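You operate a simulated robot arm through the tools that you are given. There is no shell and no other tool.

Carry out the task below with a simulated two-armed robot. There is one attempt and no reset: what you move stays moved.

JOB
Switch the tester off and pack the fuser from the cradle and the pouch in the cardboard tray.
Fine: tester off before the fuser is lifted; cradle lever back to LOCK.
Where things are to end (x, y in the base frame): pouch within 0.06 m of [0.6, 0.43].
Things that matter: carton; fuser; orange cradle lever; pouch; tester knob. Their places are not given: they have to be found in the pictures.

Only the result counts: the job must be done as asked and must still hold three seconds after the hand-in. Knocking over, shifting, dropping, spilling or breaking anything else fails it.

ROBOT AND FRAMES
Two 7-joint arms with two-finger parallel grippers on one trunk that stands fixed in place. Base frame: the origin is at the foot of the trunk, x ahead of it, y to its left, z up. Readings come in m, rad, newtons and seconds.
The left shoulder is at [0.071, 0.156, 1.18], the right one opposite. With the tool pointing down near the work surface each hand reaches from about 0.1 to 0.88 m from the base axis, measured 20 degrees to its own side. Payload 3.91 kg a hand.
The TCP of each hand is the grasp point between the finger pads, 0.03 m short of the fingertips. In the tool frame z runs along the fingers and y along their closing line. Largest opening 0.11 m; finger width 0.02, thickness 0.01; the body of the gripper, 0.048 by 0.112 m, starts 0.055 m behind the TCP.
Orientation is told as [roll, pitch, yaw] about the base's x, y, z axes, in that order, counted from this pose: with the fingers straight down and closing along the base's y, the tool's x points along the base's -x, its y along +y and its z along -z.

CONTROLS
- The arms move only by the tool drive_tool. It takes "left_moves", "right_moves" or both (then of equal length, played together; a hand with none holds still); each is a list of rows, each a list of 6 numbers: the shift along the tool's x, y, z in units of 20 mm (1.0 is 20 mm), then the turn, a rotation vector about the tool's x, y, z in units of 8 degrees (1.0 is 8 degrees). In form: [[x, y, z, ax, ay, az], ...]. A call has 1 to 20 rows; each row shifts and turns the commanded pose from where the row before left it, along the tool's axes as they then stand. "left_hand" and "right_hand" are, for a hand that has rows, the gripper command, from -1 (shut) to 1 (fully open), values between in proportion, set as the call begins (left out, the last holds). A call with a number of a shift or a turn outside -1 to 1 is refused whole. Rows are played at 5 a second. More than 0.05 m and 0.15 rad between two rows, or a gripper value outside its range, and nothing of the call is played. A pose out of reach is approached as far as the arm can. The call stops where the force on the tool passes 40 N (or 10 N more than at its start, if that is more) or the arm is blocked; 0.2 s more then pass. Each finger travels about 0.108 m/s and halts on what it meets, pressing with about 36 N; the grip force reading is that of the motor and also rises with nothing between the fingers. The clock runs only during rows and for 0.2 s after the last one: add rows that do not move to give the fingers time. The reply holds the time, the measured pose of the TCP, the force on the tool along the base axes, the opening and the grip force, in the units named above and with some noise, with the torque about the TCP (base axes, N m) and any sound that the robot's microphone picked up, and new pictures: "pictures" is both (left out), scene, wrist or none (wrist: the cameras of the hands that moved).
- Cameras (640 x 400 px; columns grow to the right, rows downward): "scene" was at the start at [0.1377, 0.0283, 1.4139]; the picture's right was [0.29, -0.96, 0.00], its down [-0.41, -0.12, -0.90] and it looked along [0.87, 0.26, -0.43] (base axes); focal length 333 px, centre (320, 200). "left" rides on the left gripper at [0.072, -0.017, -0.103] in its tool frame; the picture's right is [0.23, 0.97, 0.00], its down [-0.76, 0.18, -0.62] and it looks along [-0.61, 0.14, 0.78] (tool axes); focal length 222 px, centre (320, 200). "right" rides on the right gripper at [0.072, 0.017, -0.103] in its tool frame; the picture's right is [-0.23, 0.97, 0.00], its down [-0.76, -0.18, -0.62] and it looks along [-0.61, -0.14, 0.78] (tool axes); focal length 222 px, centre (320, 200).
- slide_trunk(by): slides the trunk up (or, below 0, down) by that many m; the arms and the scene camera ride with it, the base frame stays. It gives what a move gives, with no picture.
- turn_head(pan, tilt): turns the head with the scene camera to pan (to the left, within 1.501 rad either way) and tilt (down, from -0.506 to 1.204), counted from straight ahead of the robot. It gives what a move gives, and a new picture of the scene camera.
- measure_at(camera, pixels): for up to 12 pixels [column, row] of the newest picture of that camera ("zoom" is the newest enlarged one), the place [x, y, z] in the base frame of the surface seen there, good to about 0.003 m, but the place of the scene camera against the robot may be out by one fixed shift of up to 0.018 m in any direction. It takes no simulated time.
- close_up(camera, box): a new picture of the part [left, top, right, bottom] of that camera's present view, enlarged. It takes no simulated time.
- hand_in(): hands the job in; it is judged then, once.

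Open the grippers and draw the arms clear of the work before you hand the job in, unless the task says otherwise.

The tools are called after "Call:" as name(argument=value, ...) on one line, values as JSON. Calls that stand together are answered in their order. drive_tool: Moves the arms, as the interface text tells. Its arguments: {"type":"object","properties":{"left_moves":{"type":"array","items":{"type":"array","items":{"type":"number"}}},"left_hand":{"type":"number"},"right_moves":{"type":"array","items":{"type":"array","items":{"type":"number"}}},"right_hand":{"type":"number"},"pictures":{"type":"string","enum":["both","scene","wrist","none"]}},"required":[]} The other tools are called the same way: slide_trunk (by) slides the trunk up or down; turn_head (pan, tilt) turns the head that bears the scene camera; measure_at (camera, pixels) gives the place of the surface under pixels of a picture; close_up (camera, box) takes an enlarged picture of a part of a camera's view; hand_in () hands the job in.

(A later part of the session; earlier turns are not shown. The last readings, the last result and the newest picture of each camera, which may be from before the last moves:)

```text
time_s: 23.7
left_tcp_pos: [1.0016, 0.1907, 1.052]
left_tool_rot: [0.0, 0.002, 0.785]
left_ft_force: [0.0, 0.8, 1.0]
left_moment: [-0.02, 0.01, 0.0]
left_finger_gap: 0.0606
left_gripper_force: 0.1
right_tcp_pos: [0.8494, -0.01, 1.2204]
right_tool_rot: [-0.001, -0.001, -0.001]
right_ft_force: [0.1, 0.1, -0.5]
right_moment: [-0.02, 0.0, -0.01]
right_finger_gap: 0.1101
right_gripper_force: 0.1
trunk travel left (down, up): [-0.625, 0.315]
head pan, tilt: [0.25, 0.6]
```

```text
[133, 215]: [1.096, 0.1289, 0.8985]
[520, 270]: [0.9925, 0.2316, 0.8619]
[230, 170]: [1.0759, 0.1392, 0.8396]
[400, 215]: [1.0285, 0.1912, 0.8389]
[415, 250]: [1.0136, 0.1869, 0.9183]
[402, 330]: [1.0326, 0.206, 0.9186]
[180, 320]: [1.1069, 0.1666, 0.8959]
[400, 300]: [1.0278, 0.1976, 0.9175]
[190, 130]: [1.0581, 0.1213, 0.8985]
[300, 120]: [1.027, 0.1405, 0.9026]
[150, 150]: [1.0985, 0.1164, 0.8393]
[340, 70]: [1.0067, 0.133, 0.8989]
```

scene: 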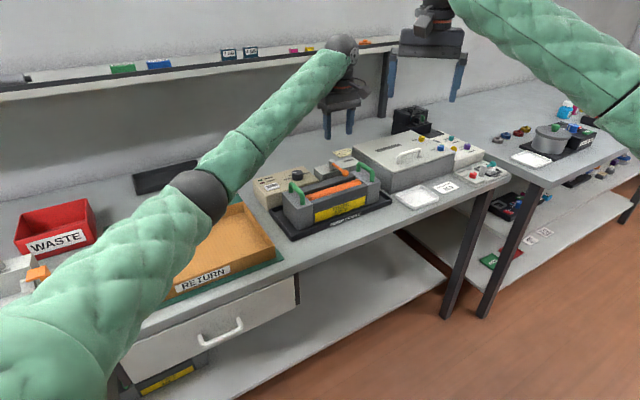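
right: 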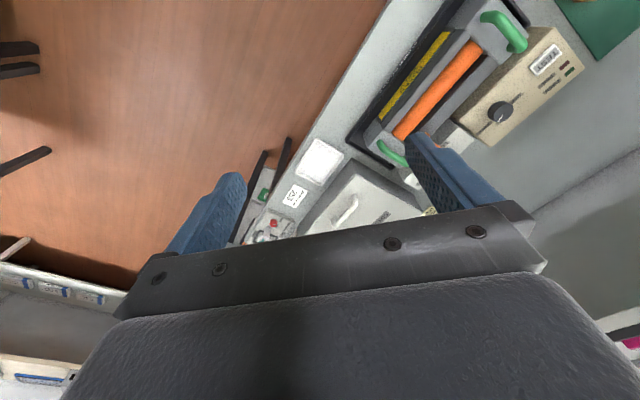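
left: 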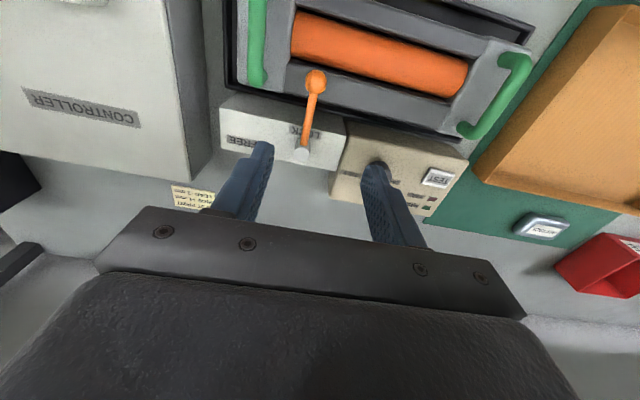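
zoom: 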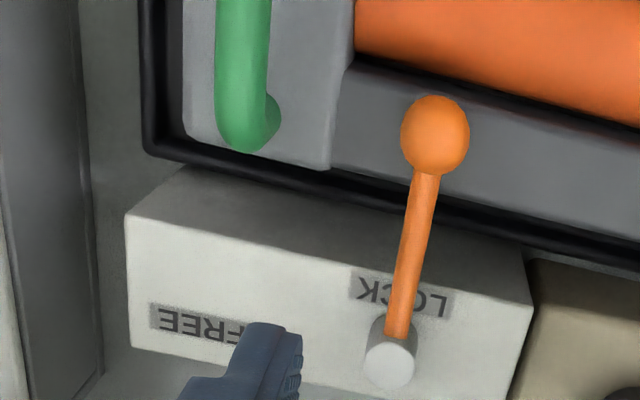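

The lever runs straight along -v (toward the fuser) with a length of about 0.074 m, and FREE is 90° counter-clockwise along +u. I close the left fingers and lower them beside the rod on the tester side, about 4 cm from the pivot and with tips just above the box top.

Call:
drive_tool(left_moves=[[-0.18, 0.65, 0, 0, 0, 0], [0, 0, 0, 0, 0, 0], [0, 0, 0.9, 0, 0, 0], [0, 0, 1, 0, 0, 0], [0, 0, 1, 0, 0, 0], [0, 0, 1, 0, 0, 0], [0, 0, 1, 0, 0, 0], [0, 0, 0.7, 0, 0, 0], [0, 0, 0, 0, 0, 0]], left_hand=-1, pictures="both")

Call:
close_up(camera="left", box=[200, 60, 456, 220])

```text
time_s: 25.7
left_tcp_pos: [0.9951, 0.2014, 0.9389]
left_tool_rot: [-0.001, 0.002, 0.786]
left_ft_force: [-0.2, 0.6, -0.5]
left_moment: [0.02, 0.04, -0.02]
left_finger_gap: 0.0
left_gripper_force: 36.4
right_tcp_pos: [0.8486, -0.0091, 1.2202]
right_tool_rot: [-0.001, 0.0, 0.0]
right_ft_force: [-0.3, 0.5, 0.1]
right_moment: [0.02, 0.02, 0.01]
right_finger_gap: 0.1101
right_gripper_force: 0.1
trunk travel left (down, up): [-0.625, 0.315]
head pan, tilt: [0.25, 0.6]
```

scene: 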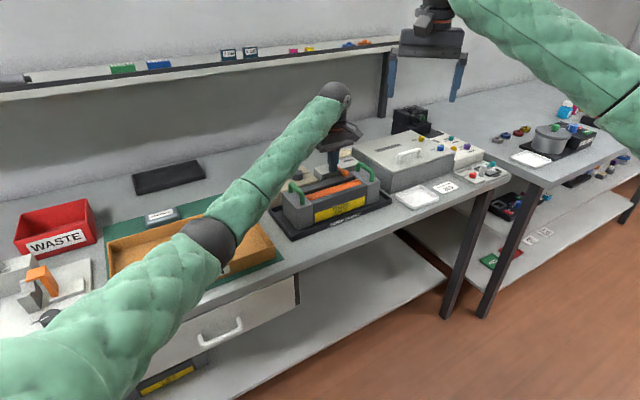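
left: 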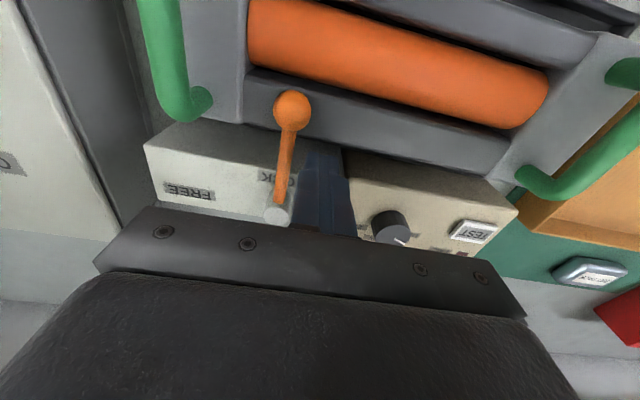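

```text
2.50 times, centred on (328, 140) of left
```

zoom: 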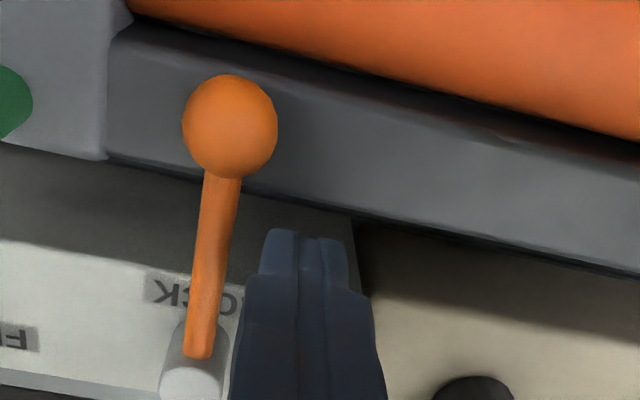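

The fingers stand beside the rod. I lower 5 mm more and start pushing slowly toward +u (tool -y), about 24 mm first.

Call:
drive_tool(left_moves=[[0, 0, 0.28, 0, 0, 0], [0, -0.3, 0, 0, 0, 0], [0, -0.3, 0, 0, 0, 0], [0, -0.3, 0, 0, 0, 0], [0, -0.3, 0, 0, 0, 0], [0, 0, 0, 0, 0, 0]], pictures="wrist")

Call:
close_up(camera="left", box=[120, 40, 376, 220])

```text
time_s: 27.1
left_tcp_pos: [1.0121, 0.1856, 0.935]
left_tool_rot: [0.001, 0.0, 0.786]
left_ft_force: [-0.4, 0.0, 0.5]
left_moment: [0.04, 0.02, 0.01]
left_finger_gap: 0.0
left_gripper_force: 36.0
right_tcp_pos: [0.8485, -0.0099, 1.2205]
right_tool_rot: [0.001, 0.0, 0.001]
right_ft_force: [0.8, 0.1, 0.3]
right_moment: [0.02, 0.0, 0.0]
right_finger_gap: 0.11
right_gripper_force: 0.0
trunk travel left (down, up): [-0.625, 0.315]
head pan, tilt: [0.25, 0.6]
```

left: 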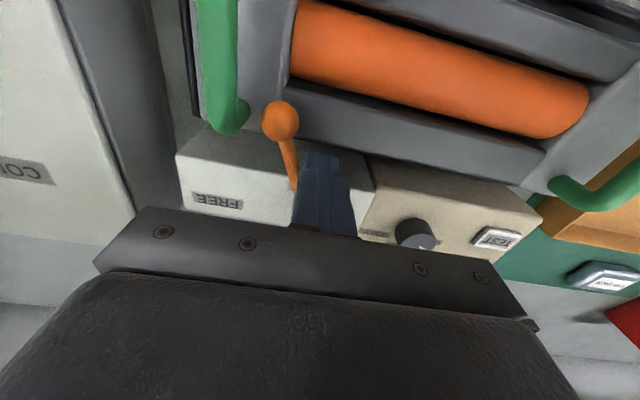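

```text
2.22 times, centred on (248, 130) of left
```

zoom: 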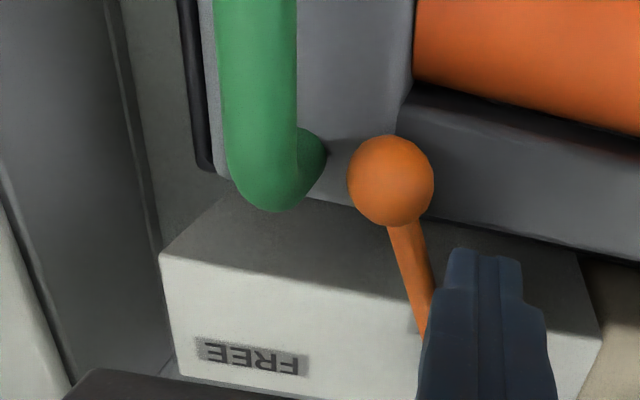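

The lever moves easily. I measure the ball and the handle post again before continuing past the handle.

Call:
measure_at(camera="zoom", pixels=[[392, 180], [392, 150], [352, 180], [430, 180], [400, 222], [275, 200], [310, 150], [318, 165], [255, 150], [290, 205], [420, 310], [300, 180]])

```text
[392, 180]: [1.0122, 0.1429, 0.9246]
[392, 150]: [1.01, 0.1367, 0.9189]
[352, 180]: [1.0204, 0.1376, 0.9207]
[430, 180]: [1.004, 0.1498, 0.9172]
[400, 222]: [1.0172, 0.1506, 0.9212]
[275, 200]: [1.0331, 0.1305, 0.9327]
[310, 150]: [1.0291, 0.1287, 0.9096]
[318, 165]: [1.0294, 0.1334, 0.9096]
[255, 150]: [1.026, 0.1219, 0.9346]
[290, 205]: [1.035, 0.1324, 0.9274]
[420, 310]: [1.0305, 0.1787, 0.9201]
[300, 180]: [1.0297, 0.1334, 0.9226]
```

The ball center is about 24 mm from the post center, with a few mm gap left. I push on in small steps and watch the force.

Call:
drive_tool(left_moves=[[0, -0.2, 0, 0, 0, 0], [0, -0.2, 0, 0, 0, 0], [0, 0, 0, 0, 0, 0]], pictures="wrist")

Call:
close_up(camera="left", box=[140, 40, 332, 160])

```text
time_s: 27.9
left_tcp_pos: [1.0162, 0.1787, 0.936]
left_tool_rot: [-0.001, 0.0, 0.786]
left_ft_force: [-13.9, 6.0, -1.5]
left_moment: [0.12, 0.33, 0.07]
left_finger_gap: 0.0
left_gripper_force: 36.2
right_tcp_pos: [0.8485, -0.0081, 1.2209]
right_tool_rot: [-0.001, -0.001, 0.002]
right_ft_force: [-0.5, -0.8, -0.2]
right_moment: [-0.01, 0.01, 0.03]
right_finger_gap: 0.1097
right_gripper_force: 0.0
trunk travel left (down, up): [-0.625, 0.315]
head pan, tilt: [0.25, 0.6]
```

left: 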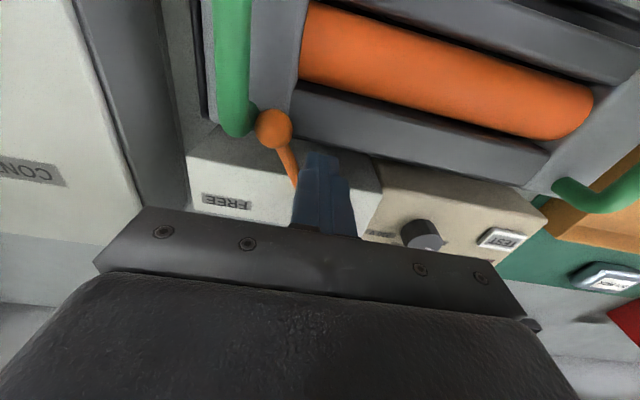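

```text
3.33 times, centred on (236, 100) of left
```

zoom: 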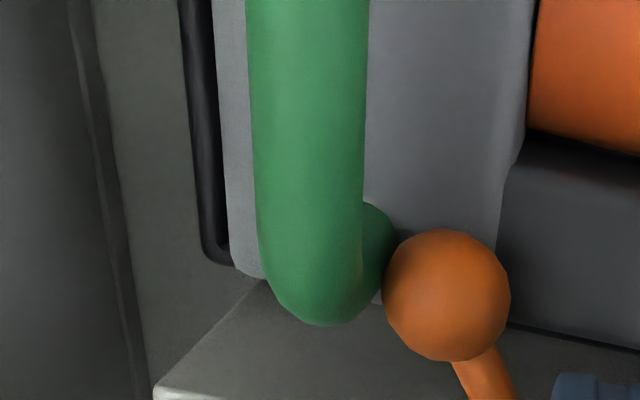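

The ball has touched the rear post of the fuser's right handle (force about 15 N). I push another 4 mm to see whether the fuser yields slightly in the cradle or is held fast.

Call:
drive_tool(left_moves=[[0, -0.2, 0, 0, 0, 0], [0, 0, 0, 0, 0, 0]], pictures="wrist")

Call:
close_up(camera="left", box=[140, 40, 332, 160])

```text
time_s: 28.5
left_tcp_pos: [1.0205, 0.1751, 0.9356]
left_tool_rot: [-0.001, -0.001, 0.786]
left_ft_force: [-4.0, 3.7, 1.4]
left_moment: [0.09, 0.03, 0.04]
left_finger_gap: 0.0001
left_gripper_force: 36.2
right_tcp_pos: [0.8491, -0.008, 1.2194]
right_tool_rot: [-0.001, 0.0, 0.001]
right_ft_force: [0.1, 0.5, 0.6]
right_moment: [0.01, -0.03, 0.01]
right_finger_gap: 0.1101
right_gripper_force: 0.1
trunk travel left (down, up): [-0.625, 0.315]
head pan, tilt: [0.25, 0.6]
```

left: 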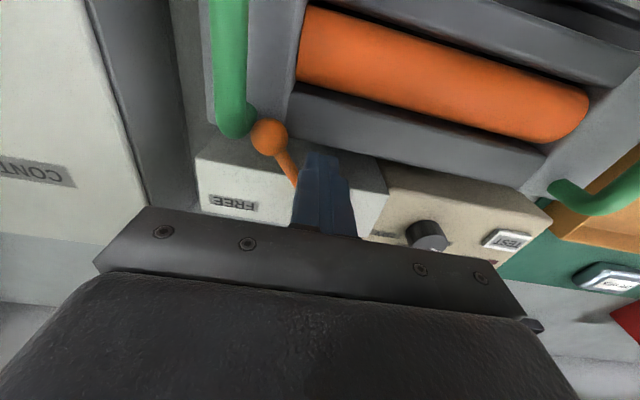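

```text
3.33 times, centred on (236, 100) of left
```

zoom: 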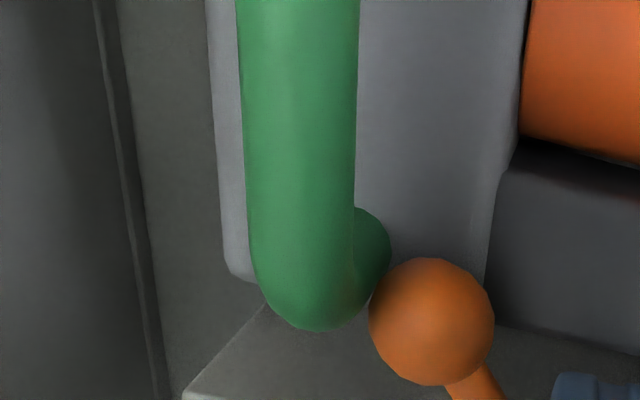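

The fuser gave way by a few mm in the cradle and the force dropped. The ball is sliding round behind the post, so I continue along the arc.

Call:
drive_tool(left_moves=[[-0.085, -0.235, 0, 0, 0, 0], [-0.14, -0.24, 0, 0, 0, 0], [-0.145, -0.24, 0, 0, 0, 0], [0, 0, 0, 0, 0, 0]], pictures="wrist")

Call:
close_up(camera="left", box=[140, 40, 332, 160])

```text
time_s: 29.5
left_tcp_pos: [1.0375, 0.1698, 0.9337]
left_tool_rot: [0.0, 0.001, 0.787]
left_ft_force: [-0.5, 0.1, -0.3]
left_moment: [0.02, -0.02, 0.03]
left_finger_gap: 0.0
left_gripper_force: 35.9
right_tcp_pos: [0.8486, -0.01, 1.2186]
right_tool_rot: [-0.001, -0.001, -0.001]
right_ft_force: [0.2, -0.3, -0.2]
right_moment: [0.0, 0.0, 0.02]
right_finger_gap: 0.1098
right_gripper_force: 0.0
trunk travel left (down, up): [-0.625, 0.315]
head pan, tilt: [0.25, 0.6]
```

left: 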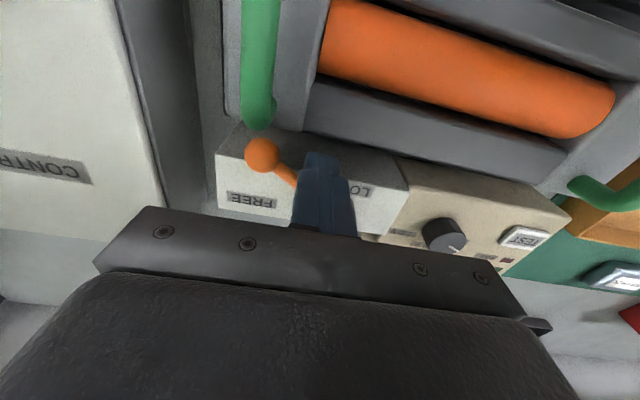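

```text
3.33 times, centred on (236, 100) of left
```

zoom: 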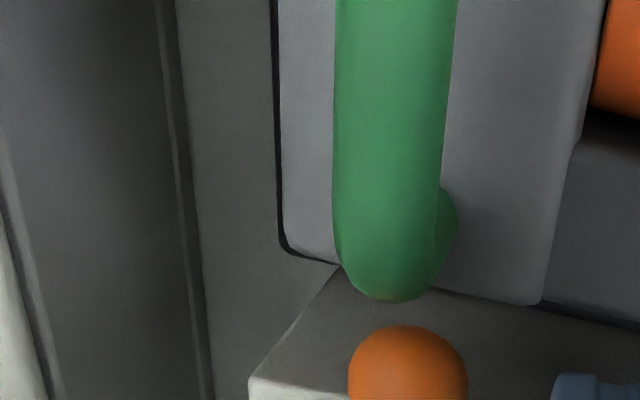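

The ball passed the handle freely. I finish the sweep to FREE (90°).

Call:
drive_tool(left_moves=[[-0.2, -0.2, 0, 0, 0, 0], [-0.2, -0.18, 0, 0, 0, 0], [-0.25, -0.14, 0, 0, 0, 0], [-0.25, -0.12, 0, 0, 0, 0], [0, 0, 0, 0, 0, 0]], pictures="wrist")

Call:
close_up(camera="left", box=[180, 60, 372, 220])

```text
time_s: 30.7
left_tcp_pos: [1.0557, 0.1738, 0.9347]
left_tool_rot: [0.001, 0.001, 0.784]
left_ft_force: [-20.9, -6.4, -4.1]
left_moment: [-0.15, 0.49, 0.04]
left_finger_gap: 0.0
left_gripper_force: 35.5
right_tcp_pos: [0.8479, -0.0099, 1.2206]
right_tool_rot: [0.001, 0.0, -0.001]
right_ft_force: [0.1, 0.3, -0.3]
right_moment: [-0.01, 0.0, -0.04]
right_finger_gap: 0.1102
right_gripper_force: 0.0
trunk travel left (down, up): [-0.625, 0.315]
head pan, tilt: [0.25, 0.6]
```

left: 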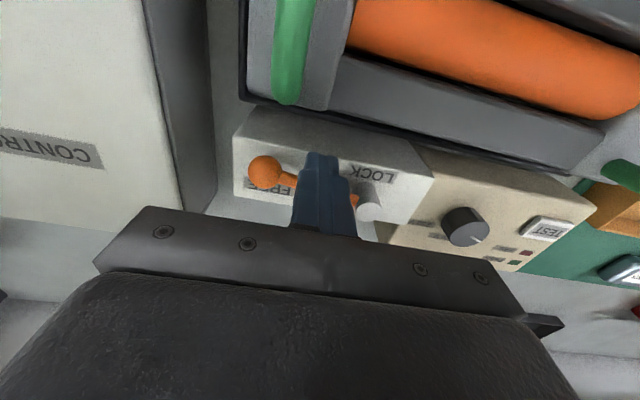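

```text
2.50 times, centred on (276, 140) of left
```

zoom: 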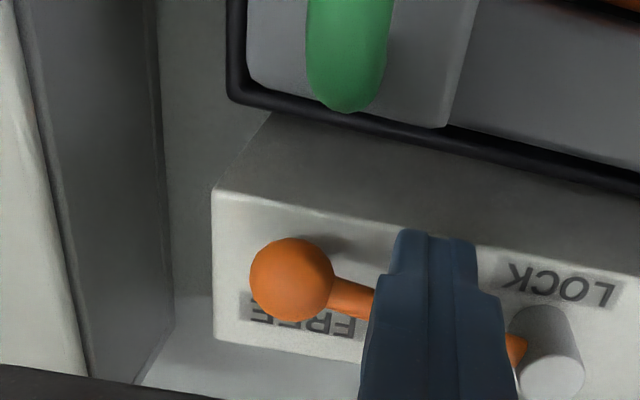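

The lever is over FREE and resting on its end stop (about 21 N). I back off a little and raise the hand, then look at the lever and the fuser.

Call:
drive_tool(left_moves=[[0.4, 0, 0, 0, 0, 0], [0, 0, -0.7, 0, 0, 0], [0, 0, -1, 0, 0, 0], [0, 0, -1, 0, 0, 0], [0, 0, -1, 0, 0, 0], [0, 0.6, -1, 0, 0, 0], [0, 1, -0.8, 0, 0, 0], [0, 1, 0, 0, 0, 0], [0, 0, 0, 0, 0, 0]], pictures="both")

Call:
close_up(camera="left", box=[160, 0, 544, 220])

Call:
close_up(camera="scene", box=[250, 130, 410, 250])

```text
time_s: 32.7
left_tcp_pos: [1.0142, 0.2052, 1.0451]
left_tool_rot: [0.001, 0.0, 0.787]
left_ft_force: [0.4, -0.1, 0.1]
left_moment: [0.04, -0.05, 0.02]
left_finger_gap: 0.0002
left_gripper_force: 35.4
right_tcp_pos: [0.8483, -0.0093, 1.22]
right_tool_rot: [0.001, 0.001, 0.002]
right_ft_force: [0.5, 0.2, -0.3]
right_moment: [0.01, 0.0, -0.03]
right_finger_gap: 0.1099
right_gripper_force: 0.0
trunk travel left (down, up): [-0.625, 0.315]
head pan, tilt: [0.25, 0.6]
```

scene: 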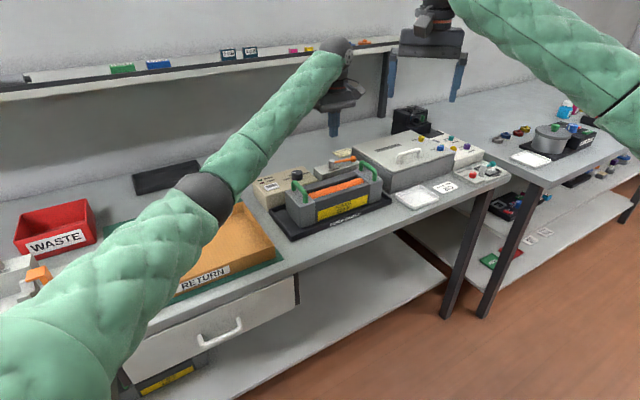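
left: 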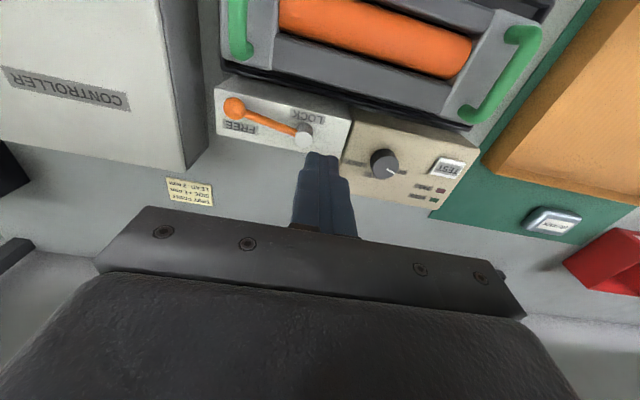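

```text
1.67 times, centred on (352, 110) of left
```

zoom: 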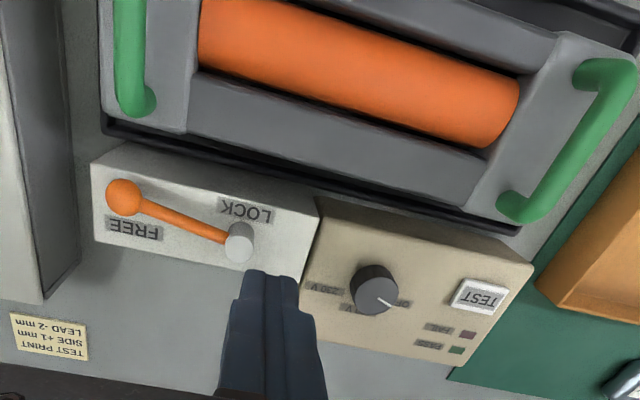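

```text
3.33 times, centred on (330, 190) of scene
```

zoom: 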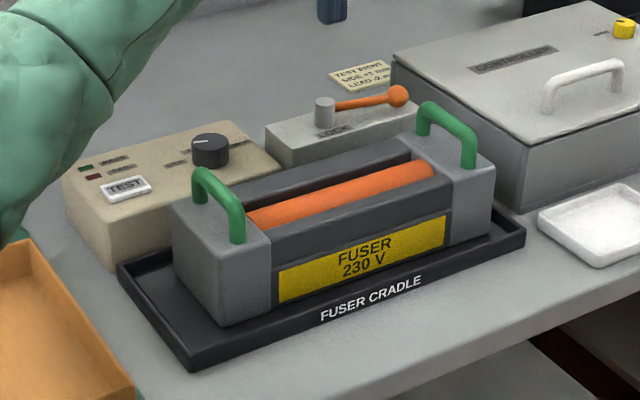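

The lever is at FREE and the knob at OFF. I now measure both handle bars of the fuser, which has shifted slightly, from the left wrist camera.

Call:
close_up(camera="left", box=[420, 0, 580, 140])

Call:
measure_at(camera="left", pixels=[[237, 5], [238, 25], [240, 45], [534, 40], [520, 65], [505, 85], [488, 105], [470, 115], [515, 32], [303, 62], [272, 78], [222, 72]])

```text
2.86 times, centred on (500, 70) of left
```

zoom: 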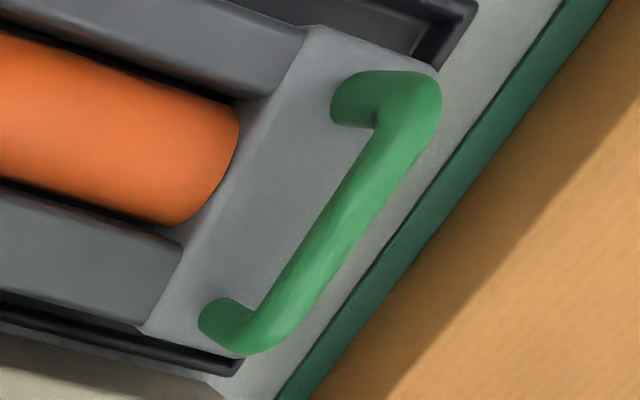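

```text
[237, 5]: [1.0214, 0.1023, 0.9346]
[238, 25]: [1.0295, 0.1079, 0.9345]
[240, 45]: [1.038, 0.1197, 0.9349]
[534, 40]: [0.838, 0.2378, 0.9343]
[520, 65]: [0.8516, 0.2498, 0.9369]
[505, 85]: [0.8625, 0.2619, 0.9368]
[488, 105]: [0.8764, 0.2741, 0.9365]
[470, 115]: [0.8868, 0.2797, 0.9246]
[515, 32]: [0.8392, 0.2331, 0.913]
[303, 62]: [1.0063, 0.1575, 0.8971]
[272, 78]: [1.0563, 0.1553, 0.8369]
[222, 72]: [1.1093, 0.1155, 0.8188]
```

Handles are 0.225 m apart along +u, with bar tops at z≈0.936. I pack the pouch first while the tray is empty, so I move the left hand over toward the pouch at about (0.747, 0.632) and look.

Call:
drive_tool(left_moves=[[-0.25, 1, 0, 0, 0, 0], [-0.25, 1, 0, 0, 0, 0], [-0.25, 1, 0, 0, 0, 0], [-0.25, 1, 0, 0, 0, 0], [-0.25, 1, 0, 0, 0, 0], [-0.25, 1, 0, 0, 0, 0], [-0.25, 1, 0, 0, 0, 0], [-0.25, 1, 0, 0, 0, 0], [-0.25, 1, 0, 0, 0, 0], [-0.25, 1, 0, 0, 0, 0], [-0.25, 1, 0, 0, 0, 0], [-0.25, 1, 0, 0, 0, 0], [-0.25, 1, 0, 0, 0, 0], [-0.25, 1, 0, 0, 0, 0], [-0.25, 1, 0, 0, 0, 0], [-0.25, 1, 0, 0, 0, 0], [-0.25, 1, 0, 0, 0, 0], [-0.25, 1, 0, 0, 0, 0], [-0.25, 1, 0, 0, 0, 0], [-0.25, 1, 0, 0, 0, 0]], left_hand=0.5, pictures="both")

Call:
close_up(camera="left", box=[160, 0, 640, 220])

```text
time_s: 36.9
left_tcp_pos: [0.8033, 0.5594, 1.0454]
left_tool_rot: [-0.002, -0.001, 0.785]
left_ft_force: [-1.0, -0.1, 0.0]
left_moment: [-0.01, 0.0, 0.0]
left_finger_gap: 0.0823
left_gripper_force: 0.0
right_tcp_pos: [0.848, -0.0083, 1.2207]
right_tool_rot: [0.002, -0.001, 0.0]
right_ft_force: [-0.9, -0.6, 0.3]
right_moment: [0.02, -0.02, 0.0]
right_finger_gap: 0.1097
right_gripper_force: 0.0
trunk travel left (down, up): [-0.625, 0.315]
head pan, tilt: [0.25, 0.6]
```

scene: 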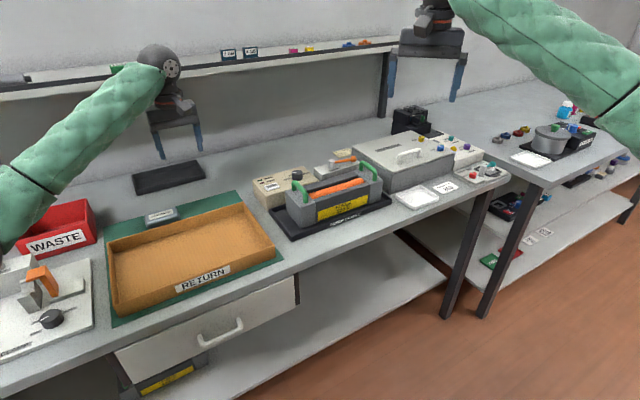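
left: 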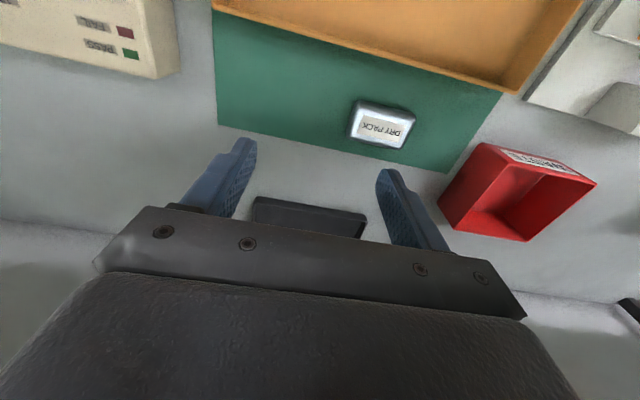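

```text
1.33 times, centred on (400, 110) of left
```

zoom: 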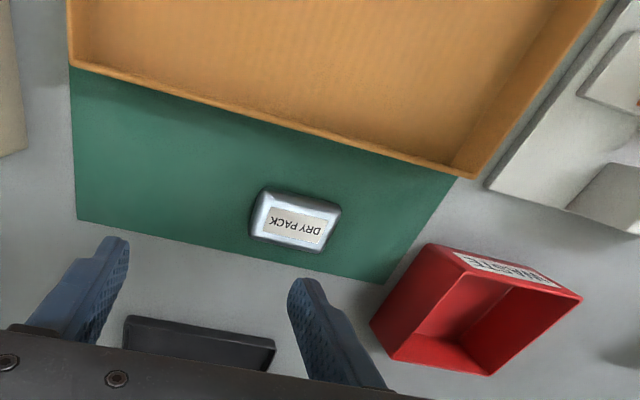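

The pouch lies squarely on the mat with its center at about (383,124). I measure its outline and the tray rim.

Call:
measure_at(camera="left", pixels=[[383, 124], [354, 118], [408, 130], [385, 106], [378, 142], [360, 103], [410, 115], [400, 145], [352, 136], [330, 120], [430, 110], [385, 160]])

Call:
measure_at(camera="left", pixels=[[214, 8], [515, 90], [400, 58], [300, 32], [565, 30], [500, 75], [380, 40], [540, 40], [217, 125], [440, 170], [480, 145], [260, 23]])

```text
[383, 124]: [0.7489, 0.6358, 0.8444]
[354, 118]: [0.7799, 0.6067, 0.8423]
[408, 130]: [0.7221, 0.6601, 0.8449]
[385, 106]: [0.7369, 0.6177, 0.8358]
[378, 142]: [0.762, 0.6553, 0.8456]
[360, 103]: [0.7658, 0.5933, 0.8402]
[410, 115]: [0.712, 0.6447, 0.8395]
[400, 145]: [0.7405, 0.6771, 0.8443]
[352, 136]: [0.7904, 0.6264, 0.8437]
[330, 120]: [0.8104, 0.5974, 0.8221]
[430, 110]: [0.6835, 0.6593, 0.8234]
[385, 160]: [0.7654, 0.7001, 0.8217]
```

```text
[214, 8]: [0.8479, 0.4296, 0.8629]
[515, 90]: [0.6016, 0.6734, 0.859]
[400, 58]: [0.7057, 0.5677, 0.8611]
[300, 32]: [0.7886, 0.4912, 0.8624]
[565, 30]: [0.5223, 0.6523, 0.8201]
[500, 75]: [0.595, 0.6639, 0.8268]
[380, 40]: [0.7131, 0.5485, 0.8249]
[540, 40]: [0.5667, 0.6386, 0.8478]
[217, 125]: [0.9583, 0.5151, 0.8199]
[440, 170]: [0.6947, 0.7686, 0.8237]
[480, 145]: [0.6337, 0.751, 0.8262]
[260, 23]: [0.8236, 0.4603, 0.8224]
```

The pouch is 75×42 mm with its top at z 0.845, center (0.752, 0.635), and long axis along u. I align above it with fingers fully open (closing along u) and descend most of the way.

Call:
drive_tool(left_moves=[[-0.174, 0.898, 0, 0, 0, 0], [-0.174, 0.898, 0, 0, 0, 0], [-0.174, 0.898, 0, 0, 0, 0], [-0.174, 0.898, 0, 0, 0, 0], [-0.174, 0.898, 0, 0, 0, 0], [0, 0, 1, 0, 0, 0], [0, 0, 1, 0, 0, 0], [0, 0, 1, 0, 0, 0], [0, 0, 1, 0, 0, 0], [0, 0, 1, 0, 0, 0], [0, 0, 1, 0, 0, 0], [0, 0, 1, 0, 0, 0], [0, 0, 0.5, 0, 0, 0], [0, 0, 0, 0, 0, 0]], left_hand=1, pictures="both")

```text
time_s: 39.9
left_tcp_pos: [0.7535, 0.635, 0.8945]
left_tool_rot: [0.002, 0.001, 0.786]
left_ft_force: [0.3, 0.0, 0.0]
left_moment: [-0.01, 0.0, 0.0]
left_finger_gap: 0.1098
left_gripper_force: 0.0
right_tcp_pos: [0.85, -0.0102, 1.2207]
right_tool_rot: [0.0, 0.0, 0.0]
right_ft_force: [0.0, 1.0, -0.4]
right_moment: [0.0, 0.02, -0.02]
right_finger_gap: 0.1101
right_gripper_force: 0.0
trunk travel left (down, up): [-0.625, 0.315]
head pan, tilt: [0.25, 0.6]
```

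scene: 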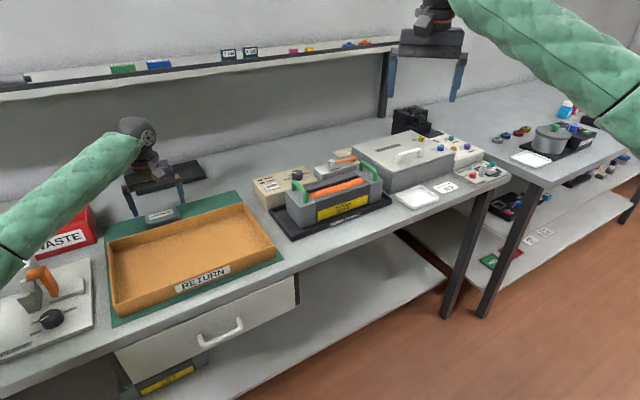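
left: 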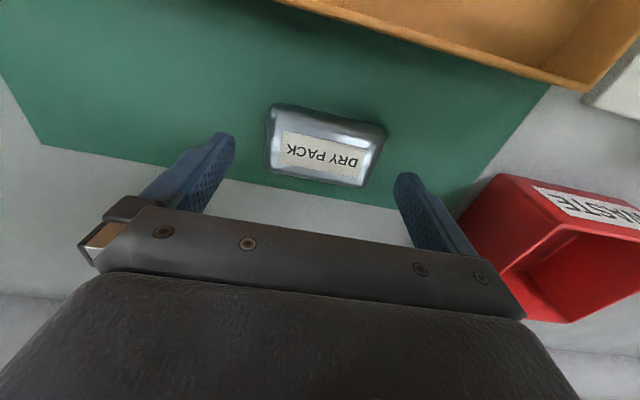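

The fingers straddle the pouch. I check that the forearm is well clear of the bench device on the left.

Call:
measure_at(camera="scene", pixels=[[15, 240], [15, 275], [60, 210], [20, 210], [45, 275], [110, 150]])

Call:
measure_at(camera="left", pixels=[[325, 150], [272, 140], [378, 155], [275, 108], [384, 128], [362, 184], [268, 168], [322, 112], [318, 180]])

```text
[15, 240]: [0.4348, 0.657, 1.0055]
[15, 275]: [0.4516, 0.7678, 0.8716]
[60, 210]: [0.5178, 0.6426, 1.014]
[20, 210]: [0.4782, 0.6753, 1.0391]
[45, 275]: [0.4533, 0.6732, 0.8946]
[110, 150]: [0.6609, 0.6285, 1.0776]
```

```text
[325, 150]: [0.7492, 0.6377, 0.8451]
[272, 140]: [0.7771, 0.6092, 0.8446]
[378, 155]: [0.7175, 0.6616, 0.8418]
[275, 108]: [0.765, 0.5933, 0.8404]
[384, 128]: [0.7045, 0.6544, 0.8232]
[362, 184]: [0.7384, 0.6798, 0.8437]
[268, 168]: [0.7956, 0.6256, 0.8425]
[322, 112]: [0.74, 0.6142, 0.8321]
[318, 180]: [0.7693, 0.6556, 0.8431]
```

The forearm's underside matters, so I zoom on the elbow area and measure its lower edge against the device below.

Call:
close_up(camera="scene", box=[0, 180, 128, 330])

Call:
measure_at(camera="scene", pixels=[[8, 265], [20, 255], [30, 248], [50, 235], [3, 280], [5, 255], [20, 285], [45, 285]])

Call:
turn_head(pan=0.7, tilt=0.75)

```text
2.67 times, centred on (64, 255) of scene
```

zoom: 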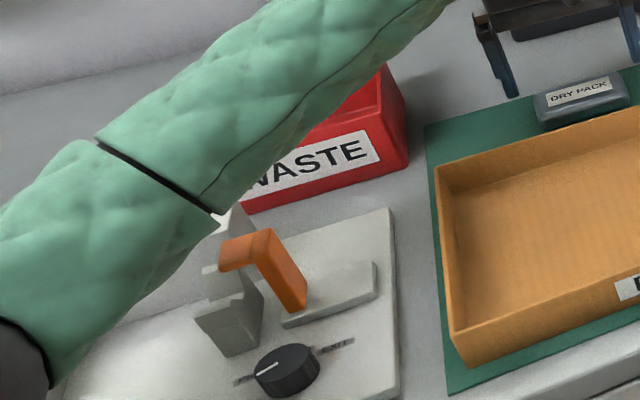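

```text
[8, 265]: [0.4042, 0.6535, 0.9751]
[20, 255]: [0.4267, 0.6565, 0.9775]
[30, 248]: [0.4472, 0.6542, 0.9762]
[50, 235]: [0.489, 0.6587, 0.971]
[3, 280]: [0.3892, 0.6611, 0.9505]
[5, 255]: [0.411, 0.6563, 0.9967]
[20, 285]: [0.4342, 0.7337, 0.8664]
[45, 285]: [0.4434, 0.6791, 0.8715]
```

```text
time_s: 40.8
left_tcp_pos: [0.7515, 0.6361, 0.895]
left_tool_rot: [0.0, 0.0, 0.784]
left_ft_force: [0.4, 0.7, 0.4]
left_moment: [0.01, 0.03, -0.02]
left_finger_gap: 0.1099
left_gripper_force: 0.0
right_tcp_pos: [0.8489, -0.0094, 1.2193]
right_tool_rot: [0.0, 0.0, 0.0]
right_ft_force: [-0.2, -0.3, -0.2]
right_moment: [-0.02, 0.0, -0.02]
right_finger_gap: 0.11
right_gripper_force: 0.1
trunk travel left (down, up): [-0.625, 0.315]
head pan, tilt: [0.7, 0.75]
```

scene: 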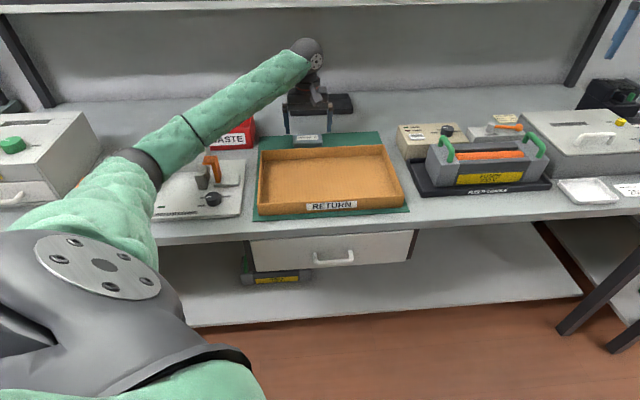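

The elbow underside is only about 4–5 cm above the left device. I raise the trunk 0.08 m to lift the elbow before descending further.

Call:
slide_trunk(by=0.08)

```text
time_s: 42.0
left_tcp_pos: [0.7524, 0.6353, 0.9746]
left_tool_rot: [0.001, 0.001, 0.785]
left_ft_force: [0.0, 0.3, 0.3]
left_moment: [-0.01, -0.01, -0.01]
left_finger_gap: 0.1102
left_gripper_force: 0.2
right_tcp_pos: [0.8499, -0.0082, 1.3002]
right_tool_rot: [0.0, 0.002, 0.0]
right_ft_force: [-0.2, 0.3, -0.6]
right_moment: [0.02, 0.01, -0.01]
right_finger_gap: 0.1101
right_gripper_force: 0.0
trunk travel left (down, up): [-0.705, 0.235]
head pan, tilt: [0.7, 0.75]
```

Now I descend 0.117 m so the fingertips are a few mm above the mat.

Call:
drive_tool(left_moves=[[0, 0, 1, 0, 0, 0], [0, 0, 1, 0, 0, 0], [0, 0, 1, 0, 0, 0], [0, 0, 1, 0, 0, 0], [0, 0, 1, 0, 0, 0], [0, 0, 0.8, 0, 0, 0], [0, 0, 0, 0, 0, 0]], pictures="both")

Call:
measure_at(camera="scene", pixels=[[150, 190], [155, 175], [140, 175], [205, 190], [212, 175], [160, 205]])

```text
time_s: 43.6
left_tcp_pos: [0.7531, 0.6356, 0.8594]
left_tool_rot: [-0.001, -0.001, 0.785]
left_ft_force: [-1.3, 0.3, -0.3]
left_moment: [-0.06, 0.0, 0.01]
left_finger_gap: 0.1099
left_gripper_force: 0.0
right_tcp_pos: [0.8488, -0.0098, 1.3004]
right_tool_rot: [0.0, -0.001, -0.002]
right_ft_force: [0.4, 0.7, 0.2]
right_moment: [0.0, 0.06, 0.02]
right_finger_gap: 0.11
right_gripper_force: 0.1
trunk travel left (down, up): [-0.705, 0.235]
head pan, tilt: [0.7, 0.75]
```

scene: 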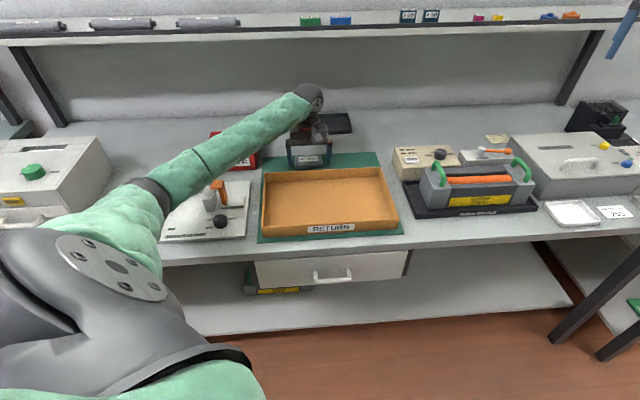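
left: 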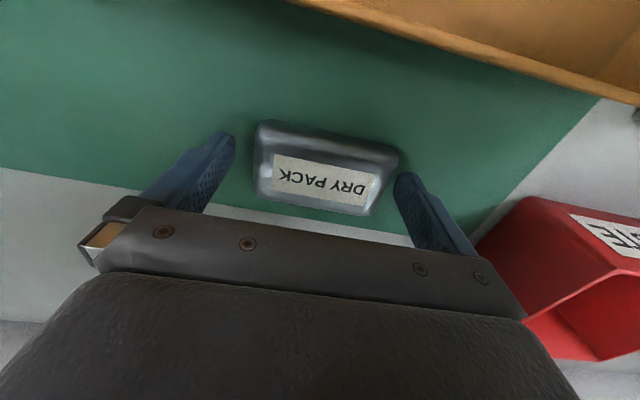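

```text
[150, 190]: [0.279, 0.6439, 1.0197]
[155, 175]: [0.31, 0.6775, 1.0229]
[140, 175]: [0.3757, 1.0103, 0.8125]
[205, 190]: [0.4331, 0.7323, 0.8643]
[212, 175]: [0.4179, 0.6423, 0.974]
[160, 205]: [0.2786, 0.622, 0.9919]
```

The pouch is between the fingers. I lower 3 mm more and close.

Call:
drive_tool(left_moves=[[0, 0, 0.15, 0, 0, 0], [0, 0, 0, 0, 0, 0]], pictures="none")

Call:
drive_tool(left_moves=[[0, 0, 0, 0, 0, 0], [0, 0, 0, 0, 0, 0], [0, 0, 0, 0, 0, 0], [0, 0, 0, 0, 0, 0]], left_hand=-1, pictures="wrist")

```text
time_s: 44.2
left_tcp_pos: [0.7523, 0.636, 0.8556]
left_tool_rot: [0.0, 0.001, 0.786]
left_ft_force: [-0.3, 0.5, -0.3]
left_moment: [0.02, 0.01, 0.0]
left_finger_gap: 0.1101
left_gripper_force: 0.1
right_tcp_pos: [0.8492, -0.0091, 1.3008]
right_tool_rot: [0.0, 0.001, 0.0]
right_ft_force: [-0.3, 0.5, -0.5]
right_moment: [0.01, -0.01, 0.02]
right_finger_gap: 0.1102
right_gripper_force: 0.1
trunk travel left (down, up): [-0.705, 0.235]
head pan, tilt: [0.7, 0.75]
```

```text
time_s: 45.2
left_tcp_pos: [0.7521, 0.6352, 0.8555]
left_tool_rot: [0.0, 0.0, 0.786]
left_ft_force: [0.7, -0.4, 0.6]
left_moment: [0.03, 0.0, -0.01]
left_finger_gap: 0.0888
left_gripper_force: 35.7
right_tcp_pos: [0.8493, -0.0098, 1.3011]
right_tool_rot: [0.0, 0.0, 0.001]
right_ft_force: [-0.6, 0.3, -0.3]
right_moment: [0.02, 0.01, 0.03]
right_finger_gap: 0.11
right_gripper_force: 0.1
trunk travel left (down, up): [-0.705, 0.235]
head pan, tilt: [0.7, 0.75]
```

left: 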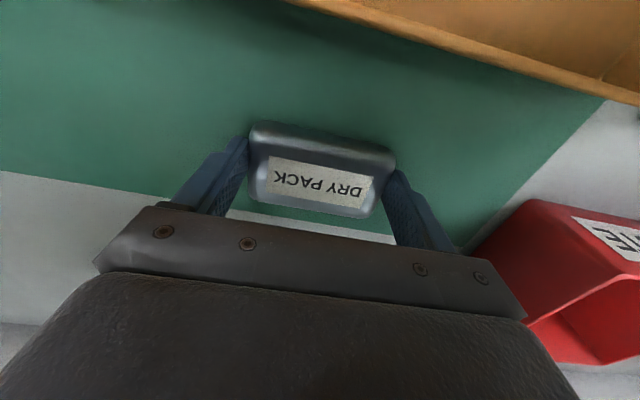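

The pouch is gripped (gap 0.089). I lift it 0.10 m and carry it over the tray front.

Call:
drive_tool(left_moves=[[0, 0, -0.5, 0, 0, 0], [0, 0, -0.9, 0, 0, 0], [0, 0, -0.9, 0, 0, 0], [0, 0, -0.9, 0, 0, 0], [0, 0, -0.9, 0, 0, 0], [0, 0, -0.9, 0, 0, 0], [0, 0, 0, 0, 0, 0]], pictures="wrist")

Call:
drive_tool(left_moves=[[0.966, -0.144, 0, 0, 0, 0], [0.966, -0.144, 0, 0, 0, 0], [0.966, -0.144, 0, 0, 0, 0], [0.966, -0.144, 0, 0, 0, 0], [0.966, -0.144, 0, 0, 0, 0], [0.966, -0.144, 0, 0, 0, 0], [0.966, -0.144, 0, 0, 0, 0], [0.966, -0.144, 0, 0, 0, 0], [0.966, -0.144, 0, 0, 0, 0], [0.966, -0.144, 0, 0, 0, 0], [0.966, -0.144, 0, 0, 0, 0], [0.966, -0.144, 0, 0, 0, 0], [0.966, -0.144, 0, 0, 0, 0], [0, 0, 0, 0, 0, 0]], pictures="both")

```text
time_s: 46.8
left_tcp_pos: [0.7539, 0.6339, 0.955]
left_tool_rot: [0.001, 0.001, 0.786]
left_ft_force: [-0.1, -0.1, -0.9]
left_moment: [0.01, 0.0, -0.01]
left_finger_gap: 0.0
left_gripper_force: 36.0
right_tcp_pos: [0.8486, -0.01, 1.3001]
right_tool_rot: [0.0, 0.0, -0.001]
right_ft_force: [0.3, 0.5, -1.2]
right_moment: [0.03, -0.01, -0.01]
right_finger_gap: 0.11
right_gripper_force: 0.1
trunk travel left (down, up): [-0.705, 0.235]
head pan, tilt: [0.7, 0.75]
```

left: 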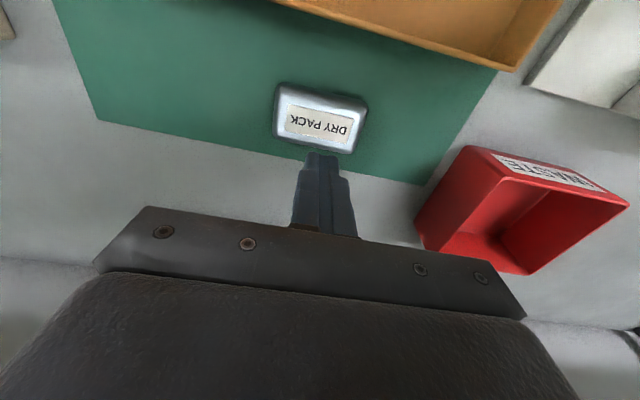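

```text
time_s: 49.8
left_tcp_pos: [0.6009, 0.432, 0.9562]
left_tool_rot: [0.001, 0.001, 0.786]
left_ft_force: [0.6, -0.3, 0.8]
left_moment: [0.02, -0.03, 0.0]
left_finger_gap: 0.0
left_gripper_force: 36.2
right_tcp_pos: [0.8493, -0.0091, 1.3005]
right_tool_rot: [-0.001, -0.001, -0.001]
right_ft_force: [-0.1, 0.1, -0.2]
right_moment: [-0.01, 0.01, 0.02]
right_finger_gap: 0.11
right_gripper_force: 0.1
trunk travel left (down, up): [-0.705, 0.235]
head pan, tilt: [0.7, 0.75]
```

scene: 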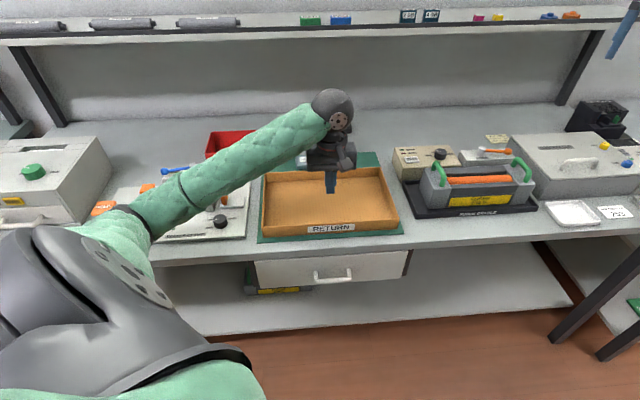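
left: 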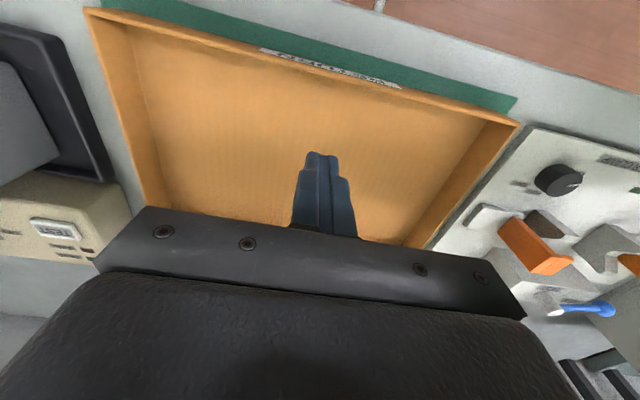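

The pouch slipped out on lifting and is still lying on the mat. I look at its shape closely before regripping across its short side.

Call:
close_up(camera="scene", box=[280, 140, 344, 180])

Call:
drive_tool(left_moves=[[-0.966, 0.144, -0.3, 0, 0, 0], [-0.966, 0.144, -0.3, 0, 0, 0], [-0.966, 0.144, -0.3, 0, 0, 0], [-0.966, 0.144, 0, 0, 0, 0], [-0.966, 0.144, 0, 0, 0, 0], [-0.966, 0.144, 0, 0, 0, 0], [-0.966, 0.144, 0, 0, 0, 0], [-0.966, 0.144, 0, 0, 0, 0], [0, 0, 0, 0, 0, 0]], left_hand=-1, pictures="both")

Call:
close_up(camera="left", box=[240, 100, 400, 200])

```text
10.00 times, centred on (312, 160) of scene
```

zoom: 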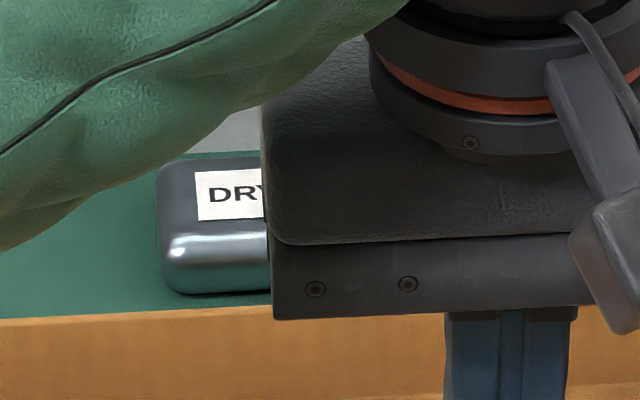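

```text
time_s: 51.8
left_tcp_pos: [0.6939, 0.5575, 0.9744]
left_tool_rot: [-0.001, 0.0, 0.786]
left_ft_force: [-0.7, 0.1, 0.1]
left_moment: [0.01, -0.01, -0.02]
left_finger_gap: 0.0002
left_gripper_force: 36.0
right_tcp_pos: [0.8497, -0.0081, 1.3002]
right_tool_rot: [-0.001, 0.0, -0.001]
right_ft_force: [-0.3, -0.4, 0.4]
right_moment: [-0.03, 0.0, 0.01]
right_finger_gap: 0.1102
right_gripper_force: 0.0
trunk travel left (down, up): [-0.705, 0.235]
head pan, tilt: [0.7, 0.75]
```

scene: 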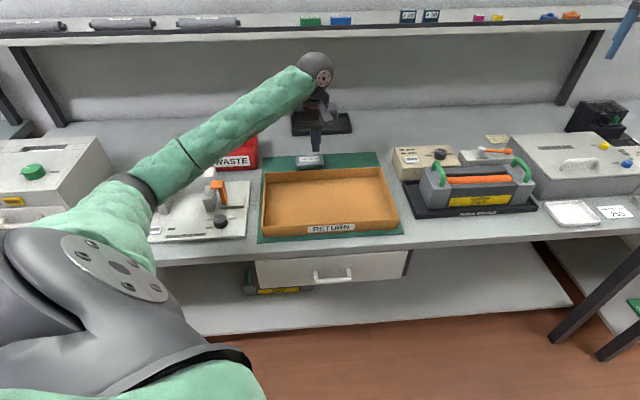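
left: 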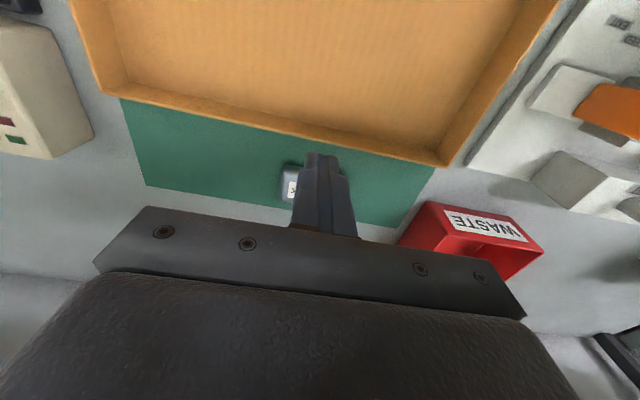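

```text
4.00 times, centred on (320, 150) of left
```

zoom: 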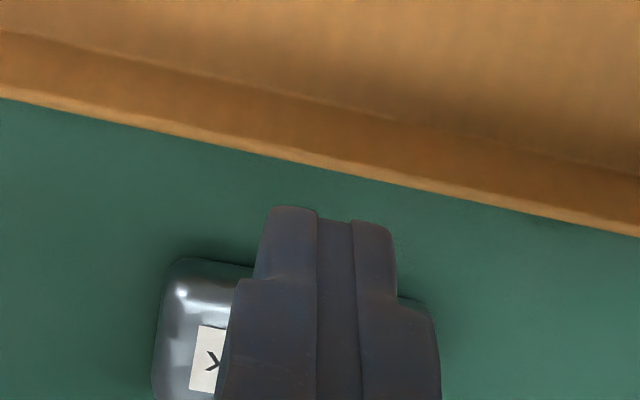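

I zoom on the pouch in the scene view now that the hand is off it.

Call:
close_up(camera="scene", box=[285, 140, 341, 175])

Call:
measure_at(camera="scene", pixels=[[310, 160], [298, 163], [323, 161], [310, 168], [300, 155], [321, 154], [330, 165], [270, 160]])

```text
11.43 times, centred on (313, 158) of scene
```

zoom: 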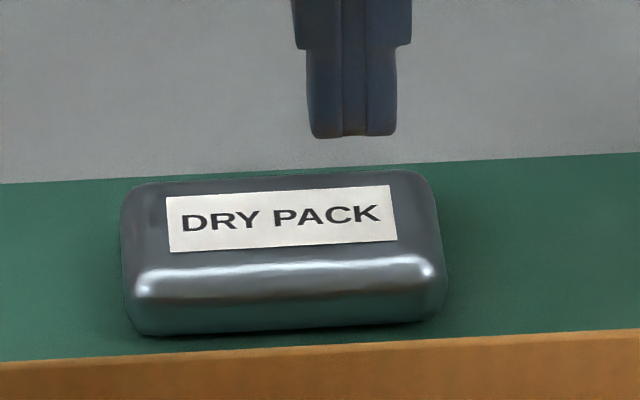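

```text
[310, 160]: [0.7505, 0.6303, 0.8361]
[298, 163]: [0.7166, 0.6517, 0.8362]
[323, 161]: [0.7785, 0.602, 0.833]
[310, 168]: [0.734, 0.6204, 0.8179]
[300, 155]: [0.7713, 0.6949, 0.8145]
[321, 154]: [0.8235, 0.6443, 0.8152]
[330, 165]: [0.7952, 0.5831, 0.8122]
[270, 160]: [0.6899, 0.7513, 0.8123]
```

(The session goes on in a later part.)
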